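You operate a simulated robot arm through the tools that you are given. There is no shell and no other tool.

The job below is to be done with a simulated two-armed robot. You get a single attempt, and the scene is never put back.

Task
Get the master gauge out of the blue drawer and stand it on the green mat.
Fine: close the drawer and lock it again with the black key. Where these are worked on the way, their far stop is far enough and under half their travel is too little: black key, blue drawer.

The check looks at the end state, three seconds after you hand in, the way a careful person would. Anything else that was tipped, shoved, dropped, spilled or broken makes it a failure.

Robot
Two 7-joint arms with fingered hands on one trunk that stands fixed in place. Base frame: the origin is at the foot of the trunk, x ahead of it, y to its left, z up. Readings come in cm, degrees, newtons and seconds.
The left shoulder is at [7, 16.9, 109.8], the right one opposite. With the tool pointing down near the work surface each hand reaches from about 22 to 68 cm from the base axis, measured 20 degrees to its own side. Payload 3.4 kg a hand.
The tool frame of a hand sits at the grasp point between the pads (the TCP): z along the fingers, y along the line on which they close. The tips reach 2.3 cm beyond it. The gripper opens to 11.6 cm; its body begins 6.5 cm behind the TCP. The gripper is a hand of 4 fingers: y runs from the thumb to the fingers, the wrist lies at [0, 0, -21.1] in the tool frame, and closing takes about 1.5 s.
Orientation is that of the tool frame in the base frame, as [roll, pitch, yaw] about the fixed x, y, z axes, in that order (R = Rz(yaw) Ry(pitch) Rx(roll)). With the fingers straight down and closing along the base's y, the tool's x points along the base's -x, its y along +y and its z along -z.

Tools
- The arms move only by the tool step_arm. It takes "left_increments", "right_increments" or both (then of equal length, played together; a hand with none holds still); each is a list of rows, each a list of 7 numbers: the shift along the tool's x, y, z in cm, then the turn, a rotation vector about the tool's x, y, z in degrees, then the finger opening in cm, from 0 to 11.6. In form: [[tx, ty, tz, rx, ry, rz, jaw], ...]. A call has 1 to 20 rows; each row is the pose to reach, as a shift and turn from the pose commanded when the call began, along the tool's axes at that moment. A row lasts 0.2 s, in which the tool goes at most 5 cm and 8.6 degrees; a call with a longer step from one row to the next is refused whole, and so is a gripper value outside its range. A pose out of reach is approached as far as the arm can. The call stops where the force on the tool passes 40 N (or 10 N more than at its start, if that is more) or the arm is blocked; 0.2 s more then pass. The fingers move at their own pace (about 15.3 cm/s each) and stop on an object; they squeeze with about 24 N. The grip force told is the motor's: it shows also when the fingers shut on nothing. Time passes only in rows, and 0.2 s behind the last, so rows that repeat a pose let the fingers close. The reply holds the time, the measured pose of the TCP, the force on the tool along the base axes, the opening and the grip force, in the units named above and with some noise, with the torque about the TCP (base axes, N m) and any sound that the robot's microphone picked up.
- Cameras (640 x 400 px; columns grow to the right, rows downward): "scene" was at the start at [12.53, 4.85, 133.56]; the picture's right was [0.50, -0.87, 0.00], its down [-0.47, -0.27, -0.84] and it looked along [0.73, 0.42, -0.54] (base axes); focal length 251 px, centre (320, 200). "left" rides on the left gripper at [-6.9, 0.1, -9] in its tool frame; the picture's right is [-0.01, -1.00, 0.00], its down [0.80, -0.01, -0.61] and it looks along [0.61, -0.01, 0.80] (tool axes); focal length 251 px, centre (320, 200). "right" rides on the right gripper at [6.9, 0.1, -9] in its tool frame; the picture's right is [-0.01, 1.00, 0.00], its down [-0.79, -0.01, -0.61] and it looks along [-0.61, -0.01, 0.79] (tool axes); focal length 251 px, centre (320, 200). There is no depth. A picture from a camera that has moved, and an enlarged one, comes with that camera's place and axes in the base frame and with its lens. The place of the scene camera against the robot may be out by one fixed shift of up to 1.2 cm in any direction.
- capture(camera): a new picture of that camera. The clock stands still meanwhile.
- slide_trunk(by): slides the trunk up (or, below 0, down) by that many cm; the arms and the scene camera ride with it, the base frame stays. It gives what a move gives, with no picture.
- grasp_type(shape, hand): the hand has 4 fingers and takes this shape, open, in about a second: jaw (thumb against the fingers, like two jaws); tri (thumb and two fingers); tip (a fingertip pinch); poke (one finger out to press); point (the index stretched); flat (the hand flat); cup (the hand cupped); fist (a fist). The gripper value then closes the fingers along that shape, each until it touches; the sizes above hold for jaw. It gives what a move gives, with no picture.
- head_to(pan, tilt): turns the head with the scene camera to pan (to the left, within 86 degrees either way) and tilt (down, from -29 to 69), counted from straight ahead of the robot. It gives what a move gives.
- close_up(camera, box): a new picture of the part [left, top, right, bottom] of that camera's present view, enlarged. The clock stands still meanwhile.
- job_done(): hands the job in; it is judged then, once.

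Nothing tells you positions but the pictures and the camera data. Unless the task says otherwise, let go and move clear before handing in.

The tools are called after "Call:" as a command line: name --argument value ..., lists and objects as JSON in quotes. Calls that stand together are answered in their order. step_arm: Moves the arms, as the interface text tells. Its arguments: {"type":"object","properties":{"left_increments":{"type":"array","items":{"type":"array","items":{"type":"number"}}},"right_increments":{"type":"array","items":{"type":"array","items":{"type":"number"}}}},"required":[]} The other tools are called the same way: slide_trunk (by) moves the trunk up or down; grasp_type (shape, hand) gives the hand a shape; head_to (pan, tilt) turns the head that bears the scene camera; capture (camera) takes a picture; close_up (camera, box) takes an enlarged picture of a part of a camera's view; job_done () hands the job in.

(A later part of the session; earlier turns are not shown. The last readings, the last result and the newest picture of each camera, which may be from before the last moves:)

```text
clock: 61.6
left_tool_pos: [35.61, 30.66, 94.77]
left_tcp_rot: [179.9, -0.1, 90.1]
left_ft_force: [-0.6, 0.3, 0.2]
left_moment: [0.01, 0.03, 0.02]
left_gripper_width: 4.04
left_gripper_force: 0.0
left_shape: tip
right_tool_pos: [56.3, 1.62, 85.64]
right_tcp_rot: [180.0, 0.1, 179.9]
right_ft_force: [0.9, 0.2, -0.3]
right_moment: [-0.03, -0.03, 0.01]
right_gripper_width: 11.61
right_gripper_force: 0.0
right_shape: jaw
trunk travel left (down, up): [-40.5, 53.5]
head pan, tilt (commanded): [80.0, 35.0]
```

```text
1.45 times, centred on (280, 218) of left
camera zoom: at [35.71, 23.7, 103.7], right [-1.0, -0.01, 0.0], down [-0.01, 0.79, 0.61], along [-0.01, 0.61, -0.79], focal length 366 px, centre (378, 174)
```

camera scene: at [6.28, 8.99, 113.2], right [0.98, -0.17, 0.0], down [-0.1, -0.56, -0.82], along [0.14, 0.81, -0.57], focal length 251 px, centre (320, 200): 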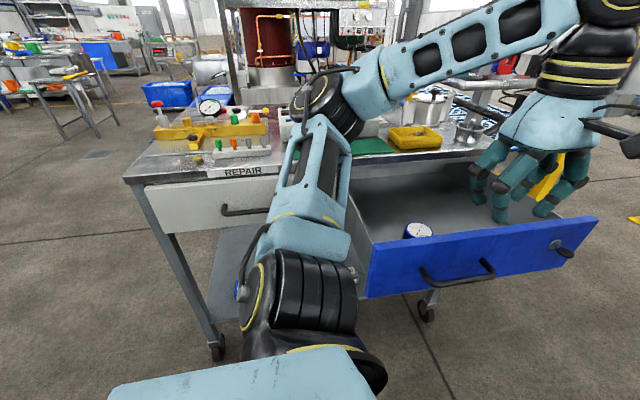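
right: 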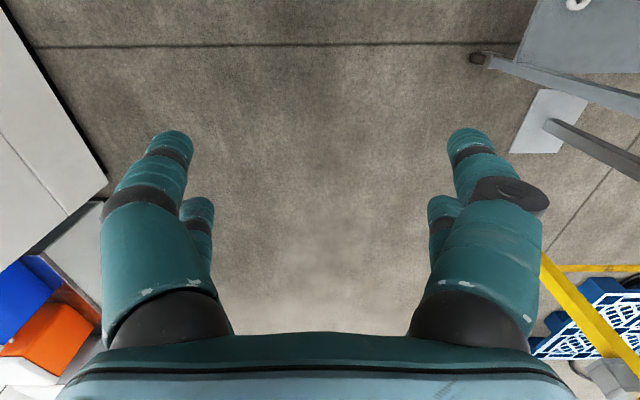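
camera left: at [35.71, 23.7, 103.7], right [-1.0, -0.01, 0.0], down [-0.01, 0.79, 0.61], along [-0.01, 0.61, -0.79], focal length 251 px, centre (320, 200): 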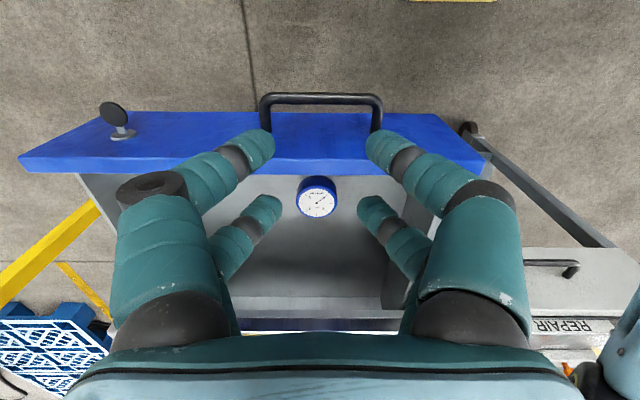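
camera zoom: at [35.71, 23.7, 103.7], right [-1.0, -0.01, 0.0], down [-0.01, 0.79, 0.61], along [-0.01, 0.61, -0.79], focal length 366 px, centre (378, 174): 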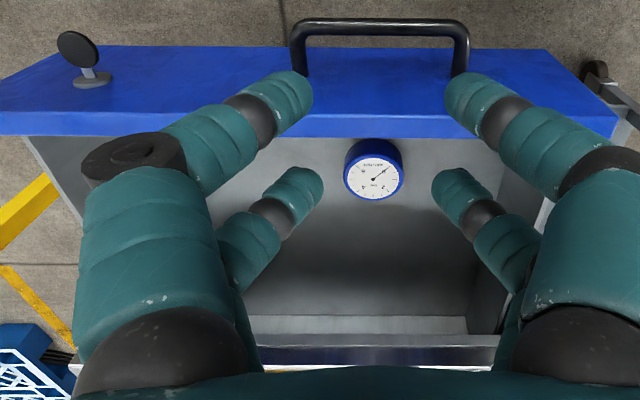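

The master gauge is an upright blue cylinder, about 6.2 cm across, dial on top, top centre near (35.8, 46.9, 74.5), standing on the drawer floor. I'll set the jaw shape, move above it with wide fingers and check before descending.

Call:
grasp_type --shape "jaw" --hand "left"

Call:
step_arm --left_increments '[[3, 0.1, 0, 0, 0, 0, 10], [6, 0.2, 0, 0, 0, 0, 10], [9, 0.2, 0, 0, 0, 0, 10], [12, 0.2, 0, 0, 0, 0, 10], [14, 0.2, 1, 0, 0, 0, 10], [16.1, 0.2, 3, 0, 0, 0, 10], [16.1, 0.2, 6, 0, 0, 0, 10]]'

Call:
capture --camera "left"

Call:
capture --camera "scene"

```text
clock: 62.5
left_tool_pos: [35.7, 30.68, 94.75]
left_tcp_rot: [180.0, 0.0, 90.0]
left_ft_force: [0.7, 1.1, 0.3]
left_moment: [-0.01, 0.05, -0.02]
left_gripper_width: 11.58
left_gripper_force: 0.0
left_shape: jaw
right_tool_pos: [56.29, 1.75, 85.59]
right_tcp_rot: [179.9, 0.1, -179.9]
right_ft_force: [-0.3, -0.1, 0.1]
right_moment: [-0.02, -0.02, 0.0]
right_gripper_width: 11.56
right_gripper_force: 0.0
right_shape: jaw
trunk travel left (down, up): [-40.5, 53.5]
head pan, tilt (commanded): [80.0, 35.0]
```

```text
clock: 64.1
left_tool_pos: [37.37, 46.53, 88.38]
left_tcp_rot: [-180.0, 0.0, 90.1]
left_ft_force: [0.3, 0.2, -0.8]
left_moment: [-0.04, -0.01, -0.02]
left_gripper_width: 10.04
left_gripper_force: 0.1
left_shape: jaw
left hand out of reach, approached as far as the arm can: row 3, 4, 5, 6, 7
right_tool_pos: [56.4, 1.68, 85.59]
right_tcp_rot: [179.9, 0.0, -180.0]
right_ft_force: [-0.3, 0.0, -0.5]
right_moment: [-0.01, 0.01, 0.0]
right_gripper_width: 11.62
right_gripper_force: 0.0
right_shape: jaw
trunk travel left (down, up): [-40.5, 53.5]
head pan, tilt (commanded): [80.0, 35.0]
```

```text
taken
camera left: at [37.58, 39.63, 97.27], right [-1.0, -0.01, 0.0], down [-0.01, 0.79, 0.61], along [-0.01, 0.61, -0.79], focal length 251 px, centre (320, 200)
```

left: 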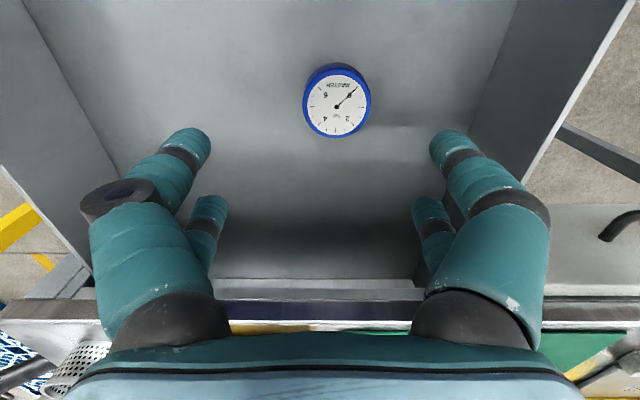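

```text
taken
camera scene: at [6.34, 9.1, 113.2], right [0.98, -0.17, 0.0], down [-0.1, -0.57, -0.82], along [0.14, 0.81, -0.57], focal length 251 px, centre (320, 200)
```

scene: 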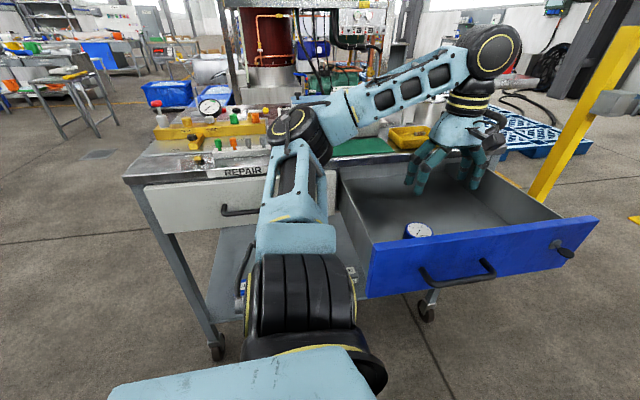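

The gauge centre shows at about (35.9, 46.6). I'll centre on it and descend part way, tips still above the gauge, then re-check.

Call:
step_arm --left_increments '[[0, -0.5, 2, 0, 0, 0, 10], [0, -1, 4, 0, 0, 0, 10], [0.1, -1.47, 6, 0, 0, 0, 10], [0.1, -1.47, 8, 0, 0, 0, 10]]'

Call:
capture --camera "left"

Call:
capture --camera "scene"

```text
clock: 65.1
left_tool_pos: [36.23, 46.61, 80.31]
left_tcp_rot: [179.9, -0.1, 90.0]
left_ft_force: [-0.1, 0.5, 0.5]
left_moment: [0.0, 0.0, 0.01]
left_gripper_width: 10.0
left_gripper_force: 0.0
left_shape: jaw
left hand out of reach, approached as far as the arm can: row 2, 3
right_tool_pos: [56.42, 1.68, 85.62]
right_tcp_rot: [179.9, 0.1, -179.9]
right_ft_force: [0.1, -0.2, -0.5]
right_moment: [0.01, -0.01, -0.02]
right_gripper_width: 11.6
right_gripper_force: 0.0
right_shape: jaw
trunk travel left (down, up): [-40.5, 53.5]
head pan, tilt (commanded): [80.0, 35.0]
```

```text
taken
camera left: at [36.12, 39.71, 89.28], right [-1.0, -0.01, 0.0], down [-0.01, 0.79, 0.61], along [-0.01, 0.61, -0.79], focal length 251 px, centre (320, 200)
```

left: 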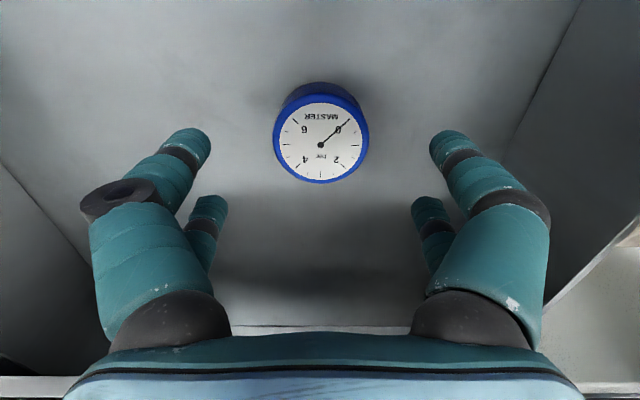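

```text
taken
camera scene: at [6.31, 9.07, 113.2], right [0.98, -0.17, 0.0], down [-0.1, -0.57, -0.82], along [0.14, 0.81, -0.57], focal length 251 px, centre (320, 200)
```

scene: 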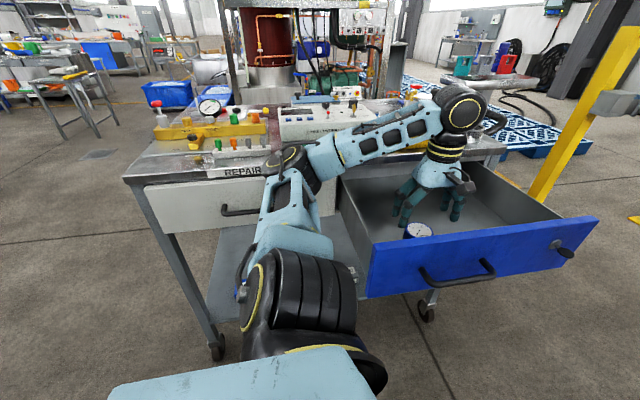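

Aligned: gauge top at about z=75, floor about z=72. Descending to TCP z≈75 so the tips go down beside the body, just above the drawer floor.

Call:
step_arm --left_increments '[[0, -0.1, 1.5, 0, 0, 0, 10], [0, -0.2, 3, 0, 0, 0, 10], [0, -0.2, 4, 0, 0, 0, 10], [0, -0.2, 4.7, 0, 0, 0, 10], [0, -0.2, 5.3, 0, 0, 0, 10]]'

Call:
capture --camera "left"

```text
clock: 66.3
left_tool_pos: [35.87, 46.51, 75.07]
left_tcp_rot: [179.9, 0.0, 89.8]
left_ft_force: [-1.6, 0.1, -0.2]
left_moment: [-0.01, 0.01, 0.01]
left_gripper_width: 10.05
left_gripper_force: 0.0
left_shape: jaw
right_tool_pos: [56.29, 1.6, 85.68]
right_tcp_rot: [180.0, -0.1, 180.0]
right_ft_force: [0.1, 0.8, -0.3]
right_moment: [-0.01, -0.03, -0.01]
right_gripper_width: 11.59
right_gripper_force: 0.0
right_shape: jaw
trunk travel left (down, up): [-40.5, 53.5]
head pan, tilt (commanded): [80.0, 35.0]
```

```text
taken
camera left: at [35.9, 39.66, 84.01], right [-1.0, -0.01, 0.0], down [-0.01, 0.79, 0.61], along [-0.01, 0.61, -0.79], focal length 251 px, centre (320, 200)
```

left: 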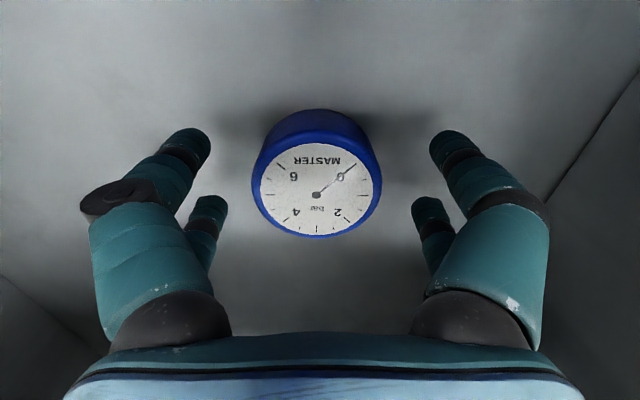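

The gauge is centred between the fingers. Closing.

Call:
step_arm --left_increments '[[0, 0, 0, 0, 0, 0, 8], [0, 0, 0, 0, 0, 0, 6.5], [0, 0, 0, 0, 0, 0, 5], [0, 0, 0, 0, 0, 0, 4], [0, 0, 0, 0, 0, 0, 4], [0, 0, 0, 0, 0, 0, 4], [0, 0, 0, 0, 0, 0, 4]]'

Call:
capture --camera "left"

```text
clock: 67.9
left_tool_pos: [35.86, 46.52, 74.97]
left_tcp_rot: [-180.0, 0.0, 90.0]
left_ft_force: [0.9, 0.7, -1.3]
left_moment: [0.04, -0.03, -0.03]
left_gripper_width: 4.17
left_gripper_force: 23.9
left_shape: jaw
right_tool_pos: [56.42, 1.66, 85.61]
right_tcp_rot: [180.0, 0.1, -179.9]
right_ft_force: [0.0, -0.7, 0.4]
right_moment: [-0.03, 0.0, 0.01]
right_gripper_width: 11.59
right_gripper_force: 0.0
right_shape: jaw
trunk travel left (down, up): [-40.5, 53.5]
head pan, tilt (commanded): [80.0, 35.0]
```

```text
taken
camera left: at [35.91, 39.66, 84.02], right [-1.0, -0.01, 0.0], down [-0.01, 0.79, 0.61], along [-0.01, 0.61, -0.79], focal length 251 px, centre (320, 200)
```

left: 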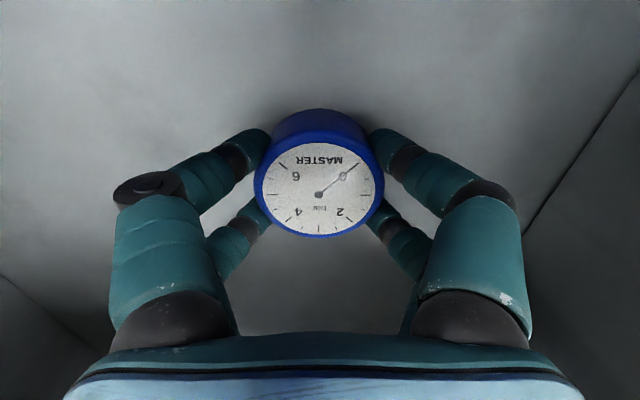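

Gripped at 24 N. Lifting 3 cm to test the hold.

Call:
step_arm --left_increments '[[0, 0, 0, 0, 0, 0, 2], [0, 0, -0.5, 0, 0, 0, 2], [0, 0, -1, 0, 0, 0, 2], [0, 0, -2, 0, 0, 0, 2], [0, 0, -3, 0, 0, 0, 2]]'

Call:
capture --camera "left"

```text
clock: 69.1
left_tool_pos: [35.85, 46.54, 78.11]
left_tcp_rot: [179.9, -0.1, 90.0]
left_ft_force: [0.2, -0.4, -2.1]
left_moment: [0.02, -0.02, 0.0]
left_gripper_width: 4.19
left_gripper_force: 24.1
left_shape: jaw
right_tool_pos: [56.37, 1.62, 85.63]
right_tcp_rot: [179.9, 0.0, -180.0]
right_ft_force: [0.0, 0.2, -0.5]
right_moment: [0.0, -0.01, -0.01]
right_gripper_width: 11.59
right_gripper_force: 0.0
right_shape: jaw
trunk travel left (down, up): [-40.5, 53.5]
head pan, tilt (commanded): [80.0, 35.0]
```

```text
taken
camera left: at [35.89, 39.64, 87.02], right [-1.0, -0.01, 0.0], down [-0.01, 0.8, 0.61], along [-0.01, 0.61, -0.8], focal length 251 px, centre (320, 200)
```

left: 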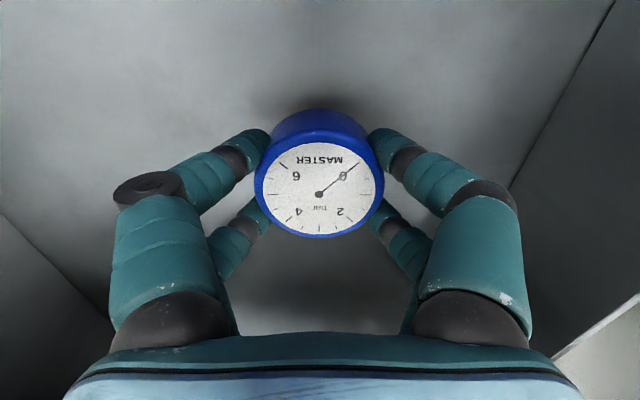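

The gauge is held firmly. I'll raise the trunk 20 cm, carrying it clear above the drawer and bench.

Call:
slide_trunk --by 20

Call:
capture --camera "scene"

Call:
capture --camera "left"

```text
clock: 71.2
left_tool_pos: [35.9, 46.56, 97.99]
left_tcp_rot: [-180.0, 0.1, 90.0]
left_ft_force: [0.4, 0.1, -1.9]
left_moment: [-0.01, 0.03, 0.01]
left_gripper_width: 4.16
left_gripper_force: 24.0
left_shape: jaw
right_tool_pos: [56.37, 1.75, 105.6]
right_tcp_rot: [-180.0, 0.0, -180.0]
right_ft_force: [-0.1, -0.6, -0.8]
right_moment: [-0.02, 0.0, 0.02]
right_gripper_width: 11.62
right_gripper_force: 0.0
right_shape: jaw
trunk travel left (down, up): [-60.5, 33.5]
head pan, tilt (commanded): [80.0, 35.0]
```

```text
taken
camera scene: at [6.37, 9.1, 133.19], right [0.98, -0.17, 0.0], down [-0.1, -0.57, -0.82], along [0.14, 0.81, -0.57], focal length 251 px, centre (320, 200)
```

scene: 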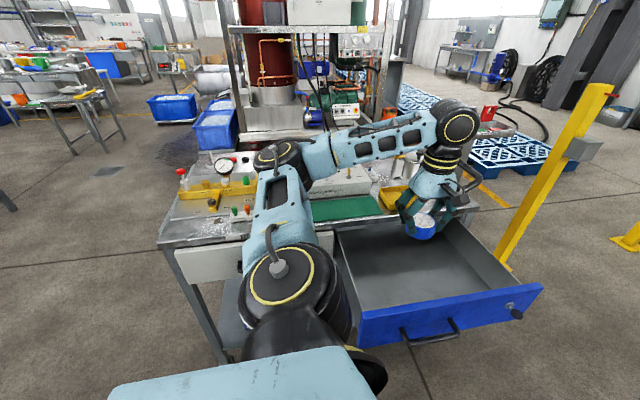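

```text
taken
camera left: at [35.91, 39.66, 107.0], right [-1.0, -0.01, 0.0], down [-0.01, 0.79, 0.61], along [-0.01, 0.61, -0.79], focal length 251 px, centre (320, 200)
```

left: 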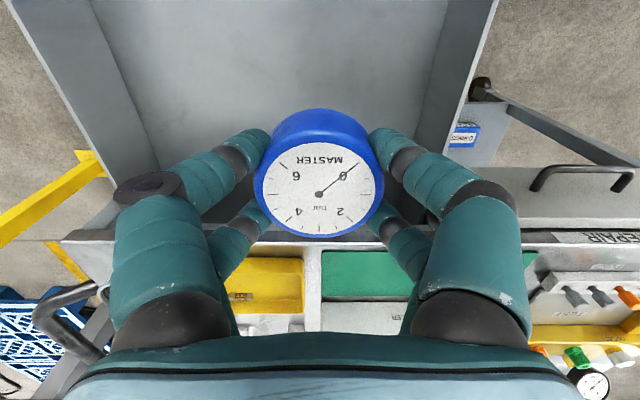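

The mat is visible beyond the gauge. I'll enlarge that part to fix its edges and the controller's front.

Call:
close_up --camera "left" --box '[220, 220, 640, 400]'

Call:
close_up --camera "scene" --box '[160, 140, 480, 260]'

```text
1.52 times, centred on (430, 310) of left
camera zoom: at [35.91, 39.66, 107.0], right [-1.0, -0.01, 0.0], down [-0.01, 0.79, 0.61], along [-0.01, 0.61, -0.79], focal length 383 px, centre (152, 32)
```

zoom: 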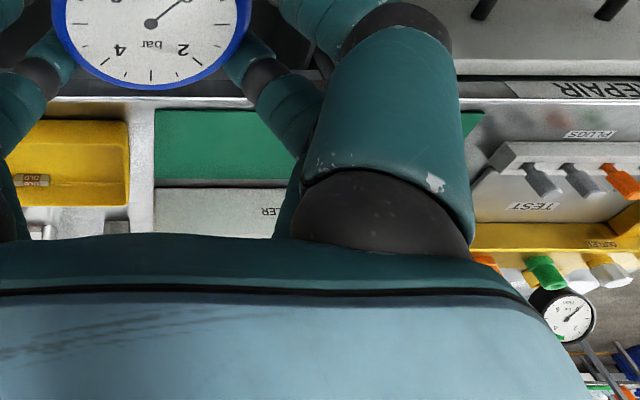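

```text
2.00 times, centred on (320, 200) of scene
camera zoom: at [6.37, 9.1, 133.19], right [0.98, -0.17, 0.0], down [-0.1, -0.57, -0.82], along [0.14, 0.81, -0.57], focal length 503 px, centre (320, 200)
```

zoom: 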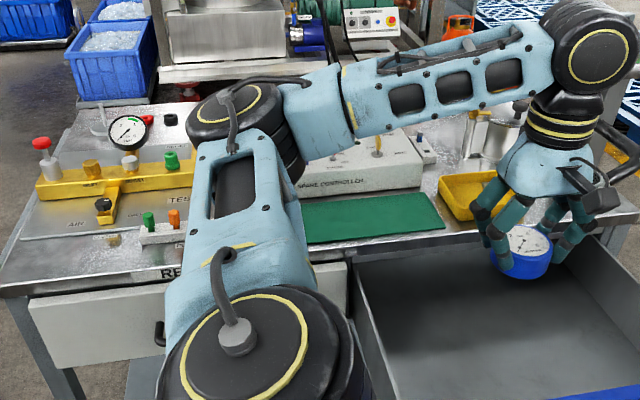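

The mat spans roughly x 8–35, y 64.3–74.5. I'll carry the gauge to above (27, 69) at the present height, then look again before lowering.

Call:
step_arm --left_increments '[[2.5, -1, 0, 0, 0, 0, 2], [5, -2, 0, 0, 0, 0, 2], [7.5, -3, 0, 0, 0, 0, 2], [10, -4, 0, 0, 0, 0, 2], [12.5, -5, 0, 0, 0, 0, 2], [15, -6, 0, 0, 0, 0, 2], [17.5, -7, 0, 0, 0, 0, 2], [20, -8, 0, 0, 0, 0, 2], [22.3, -8.9, 0, 0, 0, 0, 2]]'

Call:
capture --camera "scene"

Call:
capture --camera "left"

```text
clock: 73.2
left_tool_pos: [26.98, 68.93, 98.05]
left_tcp_rot: [-179.9, 0.0, 89.8]
left_ft_force: [0.0, -0.2, -1.5]
left_moment: [-0.03, -0.01, 0.0]
left_gripper_width: 4.16
left_gripper_force: 24.4
left_shape: jaw
right_tool_pos: [56.41, 1.7, 105.63]
right_tcp_rot: [-179.9, 0.0, 180.0]
right_ft_force: [-0.3, 0.0, 0.4]
right_moment: [-0.03, 0.02, -0.01]
right_gripper_width: 11.59
right_gripper_force: 0.0
right_shape: jaw
trunk travel left (down, up): [-60.5, 33.5]
head pan, tilt (commanded): [80.0, 35.0]
```

```text
taken
camera scene: at [6.34, 9.17, 133.19], right [0.98, -0.17, 0.0], down [-0.1, -0.57, -0.82], along [0.14, 0.81, -0.57], focal length 251 px, centre (320, 200)
```

scene: 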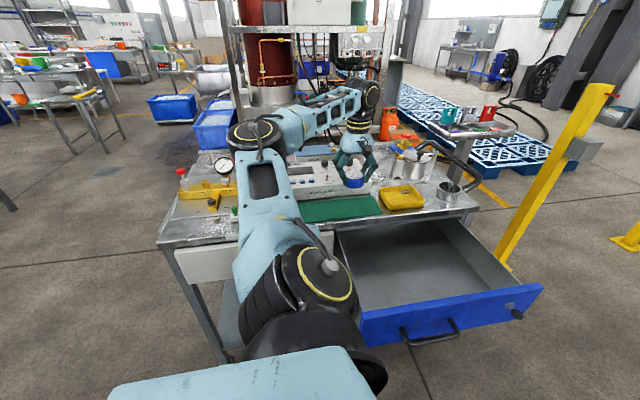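

```text
taken
camera left: at [27.03, 62.05, 106.97], right [-1.0, -0.01, 0.0], down [-0.01, 0.8, 0.61], along [-0.01, 0.61, -0.8], focal length 251 px, centre (320, 200)
```

left: 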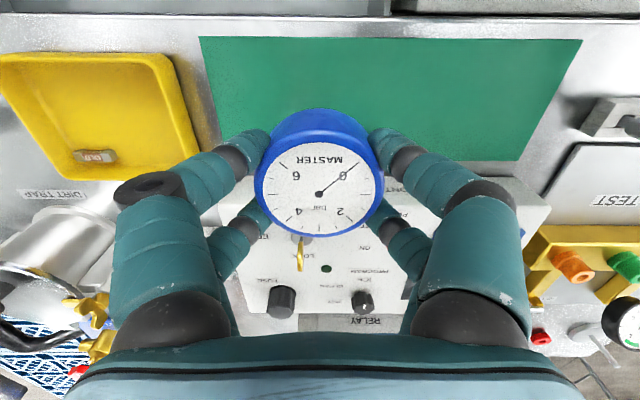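

The gauge is over the mat (mat about x 8–35.5, y 63.7–73.5). I'll shift 0.3 cm toward the mat's middle and lower, slowly at the end until it touches.

Call:
step_arm --left_increments '[[-0.1, 0, 1.5, 0, 0, 0, 2], [-0.3, 0, 3, 0, 0, 0, 2], [-0.3, 0, 4.5, 0, 0, 0, 2], [-0.3, 0, 6, 0, 0, 0, 2], [-0.3, 0, 7.2, 0, 0, 0, 2], [-0.3, 0, 7.8, 0, 0, 0, 2]]'

Call:
capture --camera "left"

Call:
close_up --camera "scene" --box '[280, 120, 440, 220]'

```text
clock: 74.6
left_tool_pos: [26.92, 68.57, 90.23]
left_tcp_rot: [180.0, 0.1, 89.9]
left_ft_force: [0.3, 0.1, -2.5]
left_moment: [0.01, -0.04, -0.01]
left_gripper_width: 4.13
left_gripper_force: 23.9
left_shape: jaw
right_tool_pos: [56.4, 1.68, 105.51]
right_tcp_rot: [-180.0, 0.0, -180.0]
right_ft_force: [0.4, 0.6, -1.0]
right_moment: [-0.01, -0.03, 0.0]
right_gripper_width: 11.58
right_gripper_force: 0.0
right_shape: jaw
trunk travel left (down, up): [-60.5, 33.5]
head pan, tilt (commanded): [80.0, 35.0]
```

```text
taken
camera left: at [27.04, 61.65, 99.21], right [-1.0, -0.01, 0.0], down [-0.01, 0.8, 0.61], along [-0.01, 0.61, -0.8], focal length 251 px, centre (320, 200)
```

left: 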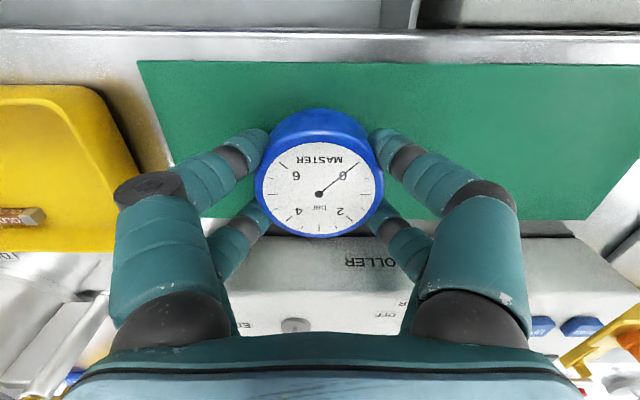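

```text
4.00 times, centred on (360, 170) of scene
camera zoom: at [6.35, 9.11, 133.19], right [0.98, -0.17, 0.0], down [-0.1, -0.57, -0.82], along [0.14, 0.81, -0.57], focal length 1006 px, centre (160, 320)
```

zoom: 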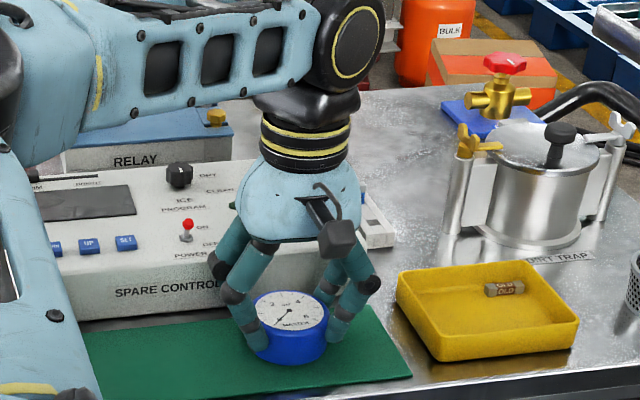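

Just above the mat, well inside its edges. Lowering in small steps until contact.

Call:
step_arm --left_increments '[[0, 0, 0.3, 0, 0, 0, 2], [0, 0, 0.6, 0, 0, 0, 2], [0, 0, 0.9, 0, 0, 0, 2], [0, 0, 1.1, 0, 0, 0, 2]]'

Call:
close_up --camera "scene" --box '[320, 150, 400, 200]'

```text
clock: 75.6
left_tool_pos: [26.81, 68.5, 89.71]
left_tcp_rot: [179.7, -0.4, 90.1]
left_ft_force: [6.2, 14.4, 34.3]
left_moment: [0.21, -0.2, -0.01]
left_gripper_width: 4.18
left_gripper_force: 23.7
left_shape: jaw
right_tool_pos: [56.22, 1.22, 105.74]
right_tcp_rot: [179.9, 0.1, -180.0]
right_ft_force: [0.5, -0.4, 0.2]
right_moment: [0.0, 0.04, -0.03]
right_gripper_width: 11.57
right_gripper_force: 0.1
right_shape: jaw
trunk travel left (down, up): [-60.5, 33.5]
head pan, tilt (commanded): [80.0, 35.0]
```

```text
8.00 times, centred on (360, 175) of scene
camera zoom: at [6.18, 8.73, 133.29], right [0.98, -0.17, 0.0], down [-0.1, -0.56, -0.82], along [0.14, 0.81, -0.57], focal length 2011 px, centre (0, 400)
```

zoom: 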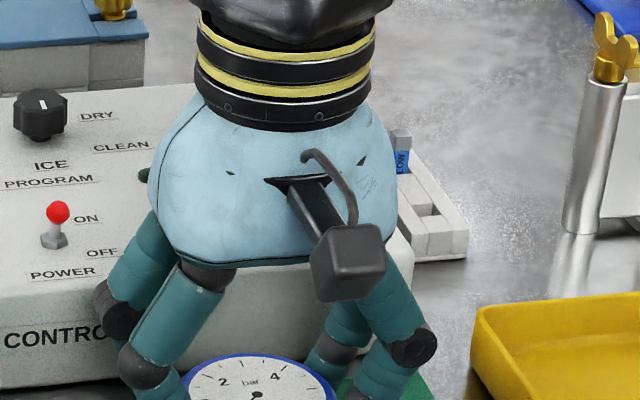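

I feel contact (34 N up). I'll look closely at the gauge's base and the hand's surroundings before relieving the force.

Call:
close_up --camera "scene" --box '[310, 170, 406, 230]'

Call:
capture --camera "left"

Call:
capture --camera "scene"

```text
6.67 times, centred on (358, 200) of scene
camera zoom: at [6.18, 8.73, 133.29], right [0.98, -0.17, 0.0], down [-0.1, -0.56, -0.82], along [0.14, 0.81, -0.57], focal length 1676 px, centre (67, 200)
```

zoom: 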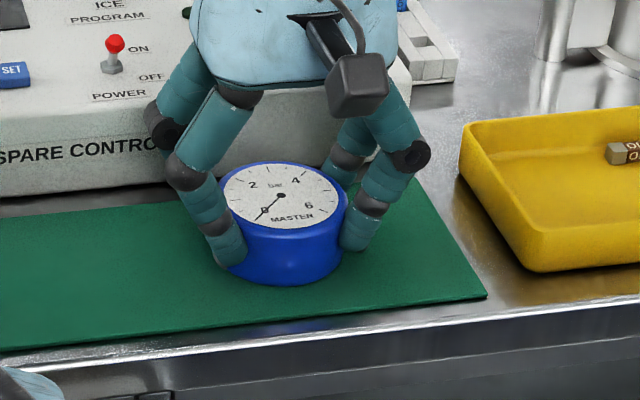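

```text
taken
camera left: at [26.88, 61.51, 98.56], right [-1.0, -0.01, -0.01], down [-0.01, 0.79, 0.61], along [0.0, 0.61, -0.79], focal length 251 px, centre (320, 200)
```

left: 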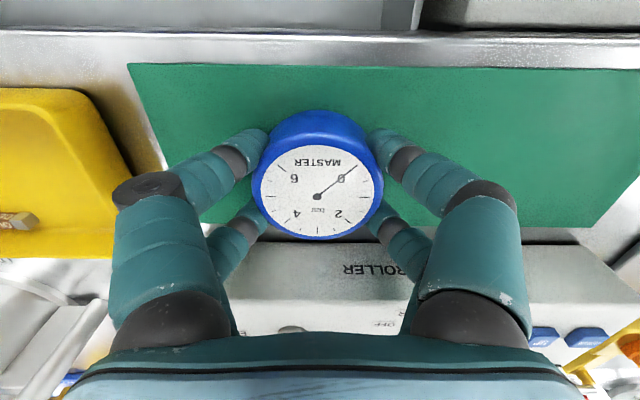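

```text
taken
camera scene: at [6.18, 8.73, 133.29], right [0.98, -0.17, 0.0], down [-0.1, -0.56, -0.82], along [0.14, 0.81, -0.57], focal length 251 px, centre (320, 200)
```

scene: 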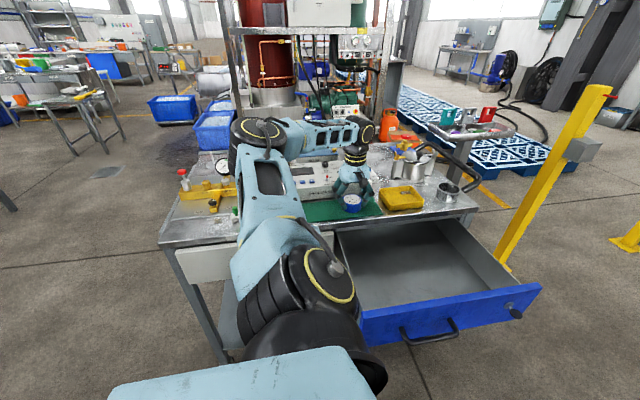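

The gauge stands on the mat, level. I'll ease up a little to drop the pressing force to near zero before opening.

Call:
step_arm --left_increments '[[0, 0, -0.2, 0, 0, 0, 2], [0, 0, -0.2, 0, 0, 0, 2]]'

```text
clock: 76.2
left_tool_pos: [26.91, 68.46, 89.65]
left_tcp_rot: [179.8, -0.3, 89.9]
left_ft_force: [6.1, 19.8, 34.7]
left_moment: [0.31, -0.27, 0.08]
left_gripper_width: 4.2
left_gripper_force: 24.2
left_shape: jaw
right_tool_pos: [56.26, 1.62, 105.73]
right_tcp_rot: [179.8, 0.1, 180.0]
right_ft_force: [0.2, -0.3, -0.1]
right_moment: [0.02, 0.01, -0.01]
right_gripper_width: 11.59
right_gripper_force: 0.0
right_shape: jaw
trunk travel left (down, up): [-60.5, 33.5]
head pan, tilt (commanded): [80.0, 35.0]
```

Call:
step_arm --left_increments '[[0, 0, -0.3, 0, 0, 0, 2], [0, 0, -0.3, 0, 0, 0, 2]]'

```text
clock: 76.8
left_tool_pos: [26.78, 68.45, 89.72]
left_tcp_rot: [-179.8, 0.0, 89.9]
left_ft_force: [3.8, 12.8, 17.1]
left_moment: [0.27, -0.24, 0.09]
left_gripper_width: 4.19
left_gripper_force: 23.6
left_shape: jaw
right_tool_pos: [56.3, 1.7, 105.54]
right_tcp_rot: [180.0, 0.1, -179.9]
right_ft_force: [-0.6, 0.7, -0.7]
right_moment: [-0.01, 0.04, -0.02]
right_gripper_width: 11.57
right_gripper_force: 0.1
right_shape: jaw
trunk travel left (down, up): [-60.5, 33.5]
head pan, tilt (commanded): [80.0, 35.0]
```

Call:
step_arm --left_increments '[[0.1, 0, -0.2, 0, 0, 0, 2], [0.1, 0, -0.2, 0, 0, 0, 2]]'

```text
clock: 77.4
left_tool_pos: [26.99, 68.7, 89.73]
left_tcp_rot: [-179.7, 0.1, 90.0]
left_ft_force: [-0.6, 0.7, -2.3]
left_moment: [0.0, 0.0, 0.03]
left_gripper_width: 4.19
left_gripper_force: 23.2
left_shape: jaw
right_tool_pos: [56.4, 1.63, 105.64]
right_tcp_rot: [-179.9, 0.0, -179.9]
right_ft_force: [0.3, 0.5, -0.4]
right_moment: [0.0, -0.01, -0.02]
right_gripper_width: 11.6
right_gripper_force: 0.1
right_shape: jaw
trunk travel left (down, up): [-60.5, 33.5]
head pan, tilt (commanded): [80.0, 35.0]
```

The load is off; the gauge is just about touching. A tiny step down, then open the fingers.

Call:
step_arm --left_increments '[[0, 0, 0.08, 0, 0, 0, 2], [0, 0, 0.08, 0, 0, 0, 2]]'

```text
clock: 78.0
left_tool_pos: [27.06, 68.63, 89.83]
left_tcp_rot: [180.0, 0.0, 90.0]
left_ft_force: [-0.1, -0.3, -2.0]
left_moment: [0.02, 0.04, -0.03]
left_gripper_width: 4.21
left_gripper_force: 24.2
left_shape: jaw
right_tool_pos: [56.41, 1.73, 105.62]
right_tcp_rot: [180.0, -0.1, -180.0]
right_ft_force: [0.5, 0.0, -0.9]
right_moment: [0.03, 0.03, 0.02]
right_gripper_width: 11.59
right_gripper_force: 0.1
right_shape: jaw
trunk travel left (down, up): [-60.5, 33.5]
head pan, tilt (commanded): [80.0, 35.0]
```

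Call:
step_arm --left_increments '[[0, 0, 0.1, 0, 0, 0, 2], [0, 0, 0.2, 0, 0, 0, 2], [0, 0, 0.2, 0, 0, 0, 2]]'

```text
clock: 78.8
left_tool_pos: [26.95, 68.59, 89.78]
left_tcp_rot: [179.9, -0.1, 90.0]
left_ft_force: [1.6, 4.4, 8.5]
left_moment: [0.04, -0.11, 0.03]
left_gripper_width: 4.19
left_gripper_force: 24.1
left_shape: jaw
right_tool_pos: [56.47, 1.61, 105.65]
right_tcp_rot: [179.9, 0.1, -180.0]
right_ft_force: [0.2, -0.5, 0.2]
right_moment: [0.03, 0.02, 0.0]
right_gripper_width: 11.6
right_gripper_force: 0.0
right_shape: jaw
trunk travel left (down, up): [-60.5, 33.5]
head pan, tilt (commanded): [80.0, 35.0]
```

Light contact (8 N). Opening the fingers now.

Call:
step_arm --left_increments '[[0, 0, -0.1, 0, 0, 0, 4.5], [0, 0, -0.1, 0, 0, 0, 6], [0, 0, -0.1, 0, 0, 0, 8], [0, 0, -0.1, 0, 0, 0, 9], [0, 0, -0.1, 0, 0, 0, 9]]'

Call:
capture --camera "left"

```text
clock: 80.0
left_tool_pos: [26.96, 68.7, 89.72]
left_tcp_rot: [-179.9, 0.0, 89.9]
left_ft_force: [-0.7, 0.7, -0.8]
left_moment: [-0.01, -0.03, 0.01]
left_gripper_width: 8.97
left_gripper_force: 0.0
left_shape: jaw
right_tool_pos: [56.44, 1.68, 105.48]
right_tcp_rot: [-180.0, 0.1, 179.9]
right_ft_force: [-1.0, 0.4, -0.4]
right_moment: [-0.02, -0.01, -0.03]
right_gripper_width: 11.59
right_gripper_force: 0.0
right_shape: jaw
trunk travel left (down, up): [-60.5, 33.5]
head pan, tilt (commanded): [80.0, 35.0]
```

```text
taken
camera left: at [26.97, 61.78, 98.65], right [-1.0, -0.01, 0.0], down [-0.01, 0.79, 0.61], along [-0.01, 0.61, -0.79], focal length 251 px, centre (320, 200)
```

left: 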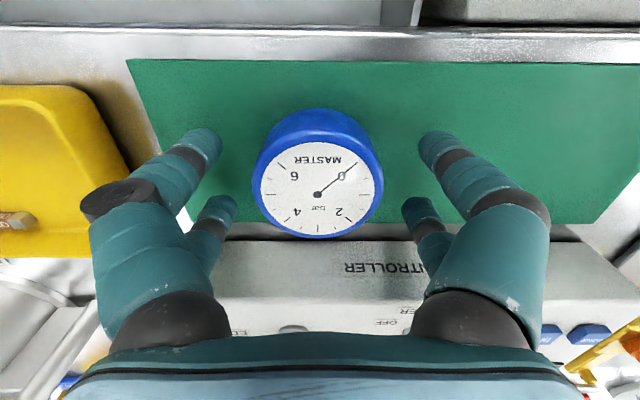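

The fingers are clear on both sides. Rising straight up off the gauge.

Call:
step_arm --left_increments '[[0, 0, -1, 0, 0, 0, 9], [0, 0, -2.5, 0, 0, 0, 9], [0, 0, -5, 0, 0, 0, 9], [0, 0, -7.5, 0, 0, 0, 9], [0, 0, -10, 0, 0, 0, 9]]'

Call:
capture --camera "left"

Call:
capture --camera "scene"

```text
clock: 81.2
left_tool_pos: [26.96, 68.69, 99.83]
left_tcp_rot: [179.9, 0.2, 89.9]
left_ft_force: [-0.5, 0.1, -0.2]
left_moment: [0.04, 0.01, 0.0]
left_gripper_width: 8.99
left_gripper_force: 0.1
left_shape: jaw
right_tool_pos: [56.34, 1.63, 105.56]
right_tcp_rot: [-179.9, 0.0, -180.0]
right_ft_force: [0.1, 0.3, 0.5]
right_moment: [-0.03, -0.01, 0.01]
right_gripper_width: 11.6
right_gripper_force: 0.1
right_shape: jaw
trunk travel left (down, up): [-60.5, 33.5]
head pan, tilt (commanded): [80.0, 35.0]
```

```text
taken
camera left: at [27.0, 61.77, 108.81], right [-1.0, -0.01, 0.0], down [-0.01, 0.79, 0.61], along [-0.01, 0.61, -0.79], focal length 251 px, centre (320, 200)
```

left: 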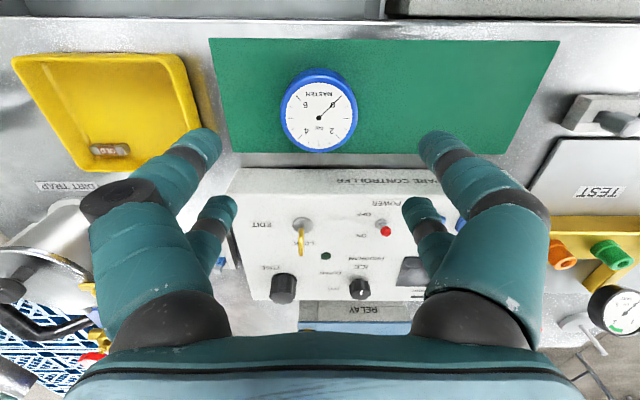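

```text
taken
camera scene: at [6.33, 9.04, 133.2], right [0.98, -0.17, 0.0], down [-0.1, -0.56, -0.82], along [0.14, 0.81, -0.57], focal length 251 px, centre (320, 200)
```

scene: 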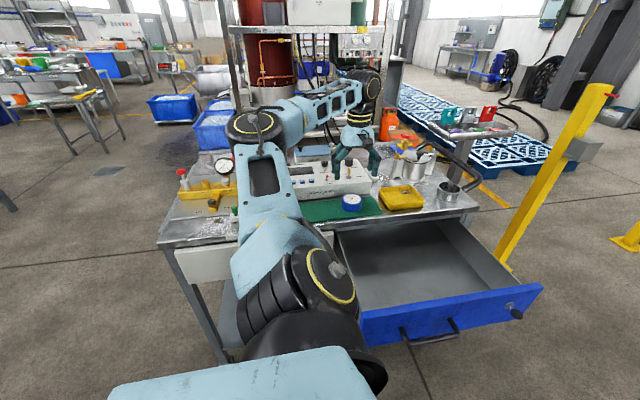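

The gauge stands on the mat and everything else is undisturbed. Now back to the drawer: retreat over the open drawer and get above the handle again (bar now near y≈31.3).

Call:
step_arm --left_increments '[[-2.5, 0.8, -1, 0, 0, 0, 8], [-5, 1.6, -2, 0, 0, 0, 7], [-8, 2.5, -3, 0, 0, 0, 6], [-11, 3.4, -3.2, 0, 0, 0, 5], [-14, 4.3, -3.2, 0, 0, 0, 4], [-17, 5.2, -3.2, 0, 0, 0, 4], [-20, 6.2, -3.2, 0, 0, 0, 4], [-23, 7.2, -3.2, 0, 0, 0, 4], [-26, 8, -3.2, 0, 0, 0, 4], [-29, 8.75, -3.2, 0, 0, 0, 4], [-32, 8.75, -3.2, 0, 0, 0, 4], [-35, 8.75, -3.2, 0, 0, 0, 4], [-37.4, 8.75, -3.2, 0, 0, 0, 4]]'

Call:
capture --camera "left"

Call:
capture --camera "scene"

```text
clock: 84.0
left_tool_pos: [35.64, 31.06, 102.97]
left_tcp_rot: [-180.0, -0.1, 89.9]
left_ft_force: [0.2, -0.5, -1.0]
left_moment: [-0.03, -0.02, -0.03]
left_gripper_width: 4.06
left_gripper_force: 0.0
left_shape: jaw
right_tool_pos: [56.45, 1.72, 105.55]
right_tcp_rot: [179.9, 0.0, 180.0]
right_ft_force: [-0.3, -0.3, 0.2]
right_moment: [0.02, -0.02, -0.02]
right_gripper_width: 11.58
right_gripper_force: 0.1
right_shape: jaw
trunk travel left (down, up): [-60.5, 33.5]
head pan, tilt (commanded): [80.0, 35.0]
```

```text
taken
camera left: at [35.77, 24.21, 111.87], right [-1.0, -0.01, 0.0], down [-0.01, 0.79, 0.61], along [-0.01, 0.61, -0.79], focal length 251 px, centre (320, 200)
```

left: 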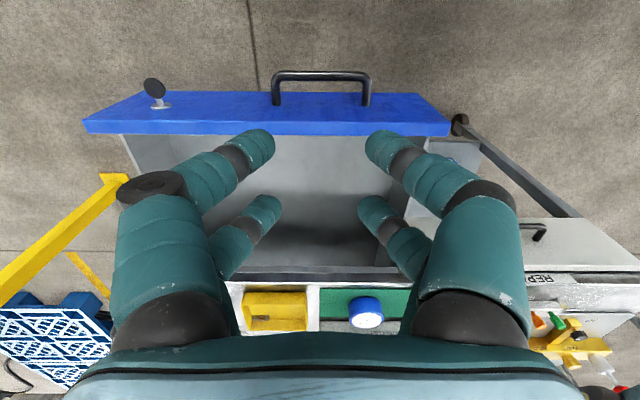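

```text
taken
camera scene: at [6.38, 9.0, 133.2], right [0.98, -0.17, 0.0], down [-0.1, -0.56, -0.82], along [0.14, 0.81, -0.57], focal length 251 px, centre (320, 200)
```

scene: 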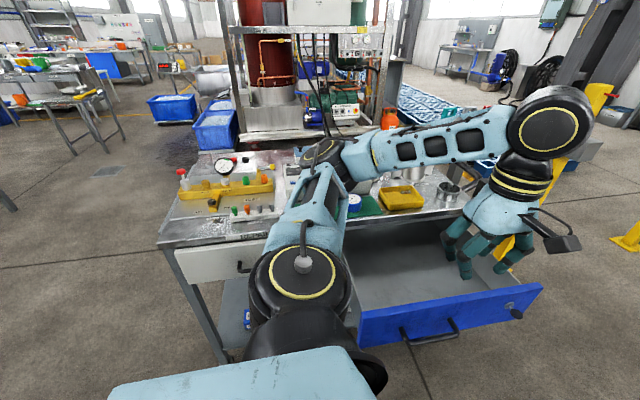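

The bar is right below at y≈31. Lowering the trunk 20 cm, then I'll check alignment before the last 5 cm.

Call:
slide_trunk --by -20

Call:
capture --camera "left"

```text
clock: 86.2
left_tool_pos: [35.65, 31.26, 83.01]
left_tcp_rot: [180.0, 0.0, 90.0]
left_ft_force: [1.1, 0.5, 0.3]
left_moment: [-0.02, 0.01, 0.03]
left_gripper_width: 4.03
left_gripper_force: 0.0
left_shape: jaw
right_tool_pos: [56.54, 1.64, 85.59]
right_tcp_rot: [-179.9, 0.2, 179.9]
right_ft_force: [-0.7, 1.5, -0.2]
right_moment: [-0.02, -0.02, 0.0]
right_gripper_width: 11.57
right_gripper_force: 0.0
right_shape: jaw
trunk travel left (down, up): [-40.5, 53.5]
head pan, tilt (commanded): [80.0, 35.0]
```

```text
taken
camera left: at [35.73, 24.29, 91.87], right [-1.0, -0.01, 0.0], down [-0.01, 0.79, 0.61], along [-0.01, 0.61, -0.79], focal length 251 px, centre (320, 200)
```

left: 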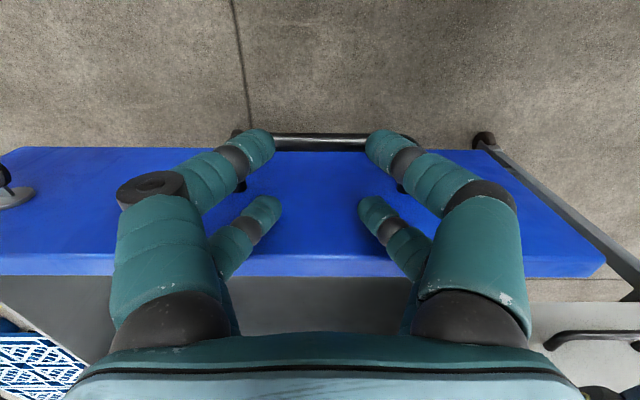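

Aligned over the bar; lowering onto it.

Call:
step_arm --left_increments '[[-0.15, 0, 1, 0, 0, 0, 4], [-0.2, 0, 2, 0, 0, 0, 4], [-0.2, 0, 3, 0, 0, 0, 4], [-0.2, 0, 4, 0, 0, 0, 4], [-0.2, 0, 5.2, 0, 0, 0, 4]]'

Call:
capture --camera "left"

```text
clock: 87.4
left_tool_pos: [35.74, 30.97, 77.78]
left_tcp_rot: [-180.0, 0.0, 90.0]
left_ft_force: [0.9, -0.9, -0.6]
left_moment: [-0.02, 0.01, 0.0]
left_gripper_width: 4.05
left_gripper_force: 0.1
left_shape: jaw
right_tool_pos: [56.36, 1.74, 85.69]
right_tcp_rot: [-180.0, 0.0, 180.0]
right_ft_force: [0.8, -0.4, -0.4]
right_moment: [0.01, 0.01, -0.03]
right_gripper_width: 11.61
right_gripper_force: 0.1
right_shape: jaw
trunk travel left (down, up): [-40.5, 53.5]
head pan, tilt (commanded): [80.0, 35.0]
```

```text
taken
camera left: at [35.69, 24.1, 86.63], right [-1.0, -0.01, 0.0], down [-0.01, 0.79, 0.61], along [-0.01, 0.61, -0.79], focal length 251 px, centre (320, 200)
```

left: 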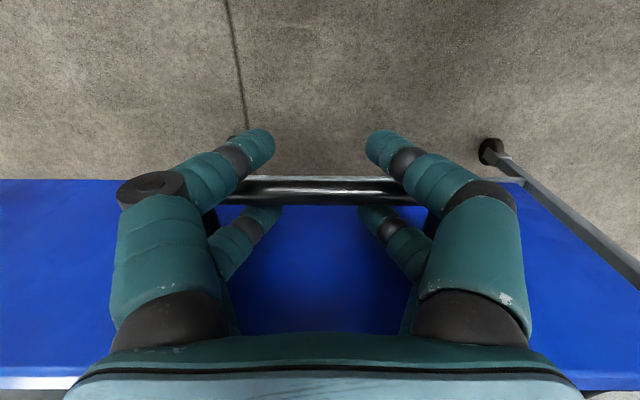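

The bar is captured again. Pushing the drawer closed.

Call:
step_arm --left_increments '[[1, 0, 0, 0, 0, 0, 4], [2.5, 0, 0, 0, 0, 0, 4], [4, 0, 0, 0, 0, 0, 4], [5.5, 0, 0, 0, 0, 0, 4], [7, 0, 0, 0, 0, 0, 4], [8.5, 0, 0, 0, 0, 0, 4], [10, 0, 0, 0, 0, 0, 4], [11.5, 0, 0, 0, 0, 0, 4], [13, 0, 0, 0, 0, 0, 4], [14.5, 0, 0, 0, 0, 0, 4], [16, 0, 0, 0, 0, 0, 4], [17.5, 0, 0, 0, 0, 0, 4], [19, 0, 0, 0, 0, 0, 4], [20.5, 0, 0, 0, 0, 0, 4], [22, 0, 0, 0, 0, 0, 4], [23, 0, 0, 0, 0, 0, 4]]'

Call:
capture --camera "scene"

Call:
capture --camera "left"

```text
clock: 90.8
left_tool_pos: [35.7, 54.1, 77.77]
left_tcp_rot: [-180.0, -0.2, 90.1]
left_ft_force: [0.2, -2.1, 0.6]
left_moment: [-0.04, 0.0, 0.05]
left_gripper_width: 3.99
left_gripper_force: 0.1
left_shape: jaw
right_tool_pos: [56.37, 1.73, 85.69]
right_tcp_rot: [-179.9, 0.0, 179.9]
right_ft_force: [-0.1, -0.5, 0.6]
right_moment: [0.01, -0.02, -0.04]
right_gripper_width: 11.59
right_gripper_force: 0.0
right_shape: jaw
trunk travel left (down, up): [-40.5, 53.5]
head pan, tilt (commanded): [80.0, 35.0]
```

```text
taken
camera scene: at [6.33, 9.04, 113.2], right [0.98, -0.17, 0.0], down [-0.1, -0.56, -0.82], along [0.14, 0.81, -0.57], focal length 251 px, centre (320, 200)
```

scene: 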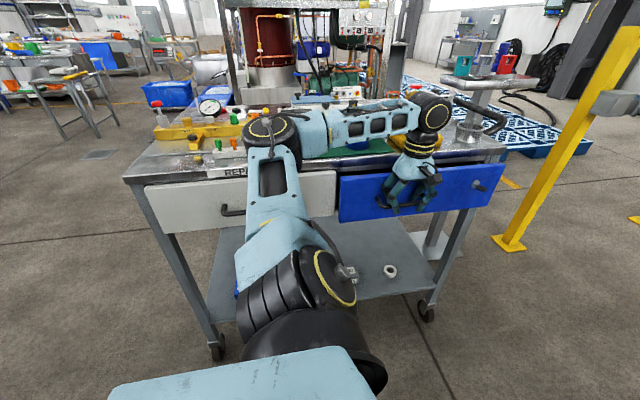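

```text
taken
camera left: at [35.74, 47.16, 86.68], right [-1.0, -0.01, 0.0], down [-0.01, 0.79, 0.61], along [-0.01, 0.61, -0.79], focal length 251 px, centre (320, 200)
```

left: 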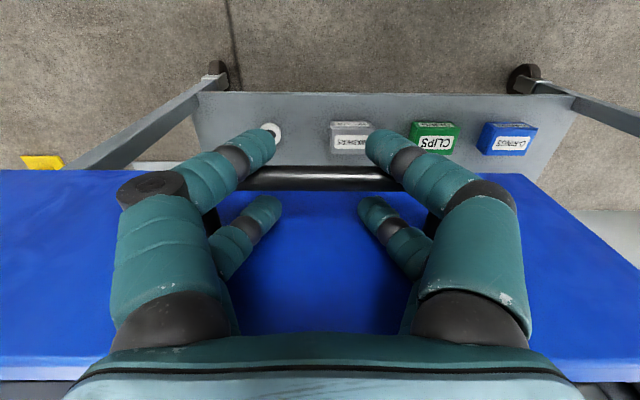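

Nearly closed. Pushing the last centimetres slowly, watching for the stop.

Call:
step_arm --left_increments '[[0.7, 0, 0, 0, 0, 0, 4], [1.4, 0, 0, 0, 0, 0, 4], [2, 0, 0, 0, 0, 0, 4], [2.6, 0, 0, 0, 0, 0, 4], [3.1, 0, 0, 0, 0, 0, 4]]'

Call:
capture --camera "left"

```text
clock: 92.0
left_tool_pos: [35.58, 57.12, 77.7]
left_tcp_rot: [-180.0, 0.0, 90.0]
left_ft_force: [-0.4, -2.0, 0.5]
left_moment: [-0.03, 0.0, 0.04]
left_gripper_width: 4.02
left_gripper_force: 0.1
left_shape: jaw
right_tool_pos: [56.4, 1.59, 85.57]
right_tcp_rot: [180.0, 0.0, -180.0]
right_ft_force: [0.0, 0.5, 0.2]
right_moment: [0.02, 0.0, 0.04]
right_gripper_width: 11.58
right_gripper_force: 0.0
right_shape: jaw
trunk travel left (down, up): [-40.5, 53.5]
head pan, tilt (commanded): [80.0, 35.0]
```

```text
taken
camera left: at [35.74, 50.18, 86.68], right [-1.0, -0.01, 0.0], down [-0.01, 0.79, 0.61], along [-0.01, 0.61, -0.79], focal length 251 px, centre (320, 200)
```

left: 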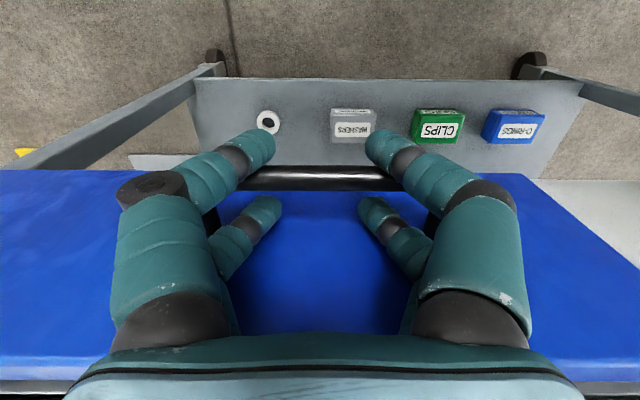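

Call:
step_arm --left_increments '[[0.3, 0, 0, 0, 0, 0, 4], [0.6, 0, 0, 0, 0, 0, 4], [0.9, 0, 0, 0, 0, 0, 4], [1.1, 0, 0, 0, 0, 0, 4]]'

Call:
capture --camera "left"

Call:
capture --camera "scene"

```text
clock: 93.0
left_tool_pos: [35.8, 57.83, 77.83]
left_tcp_rot: [-180.0, 0.1, 89.8]
left_ft_force: [-3.2, -25.0, -6.3]
left_moment: [0.02, -0.1, 0.11]
left_gripper_width: 4.02
left_gripper_force: 0.1
left_shape: jaw
right_tool_pos: [56.42, 1.35, 85.46]
right_tcp_rot: [179.8, -0.1, 179.9]
right_ft_force: [-0.4, 1.5, 0.3]
right_moment: [-0.01, -0.01, 0.04]
right_gripper_width: 11.61
right_gripper_force: 0.1
right_shape: jaw
trunk travel left (down, up): [-40.5, 53.5]
head pan, tilt (commanded): [80.0, 35.0]
```

```text
taken
camera left: at [35.81, 50.93, 86.77], right [-1.0, -0.01, 0.0], down [0.0, 0.79, 0.61], along [0.0, 0.61, -0.79], focal length 251 px, centre (320, 200)
```

left: 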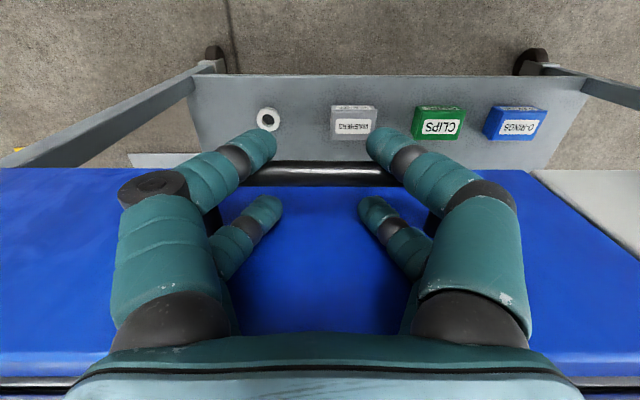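

```text
taken
camera scene: at [6.34, 8.7, 113.21], right [0.98, -0.17, 0.0], down [-0.1, -0.56, -0.82], along [0.14, 0.81, -0.57], focal length 251 px, centre (320, 200)
```

scene: 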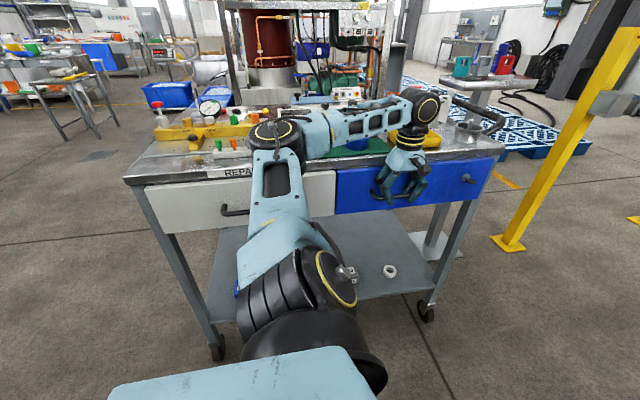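

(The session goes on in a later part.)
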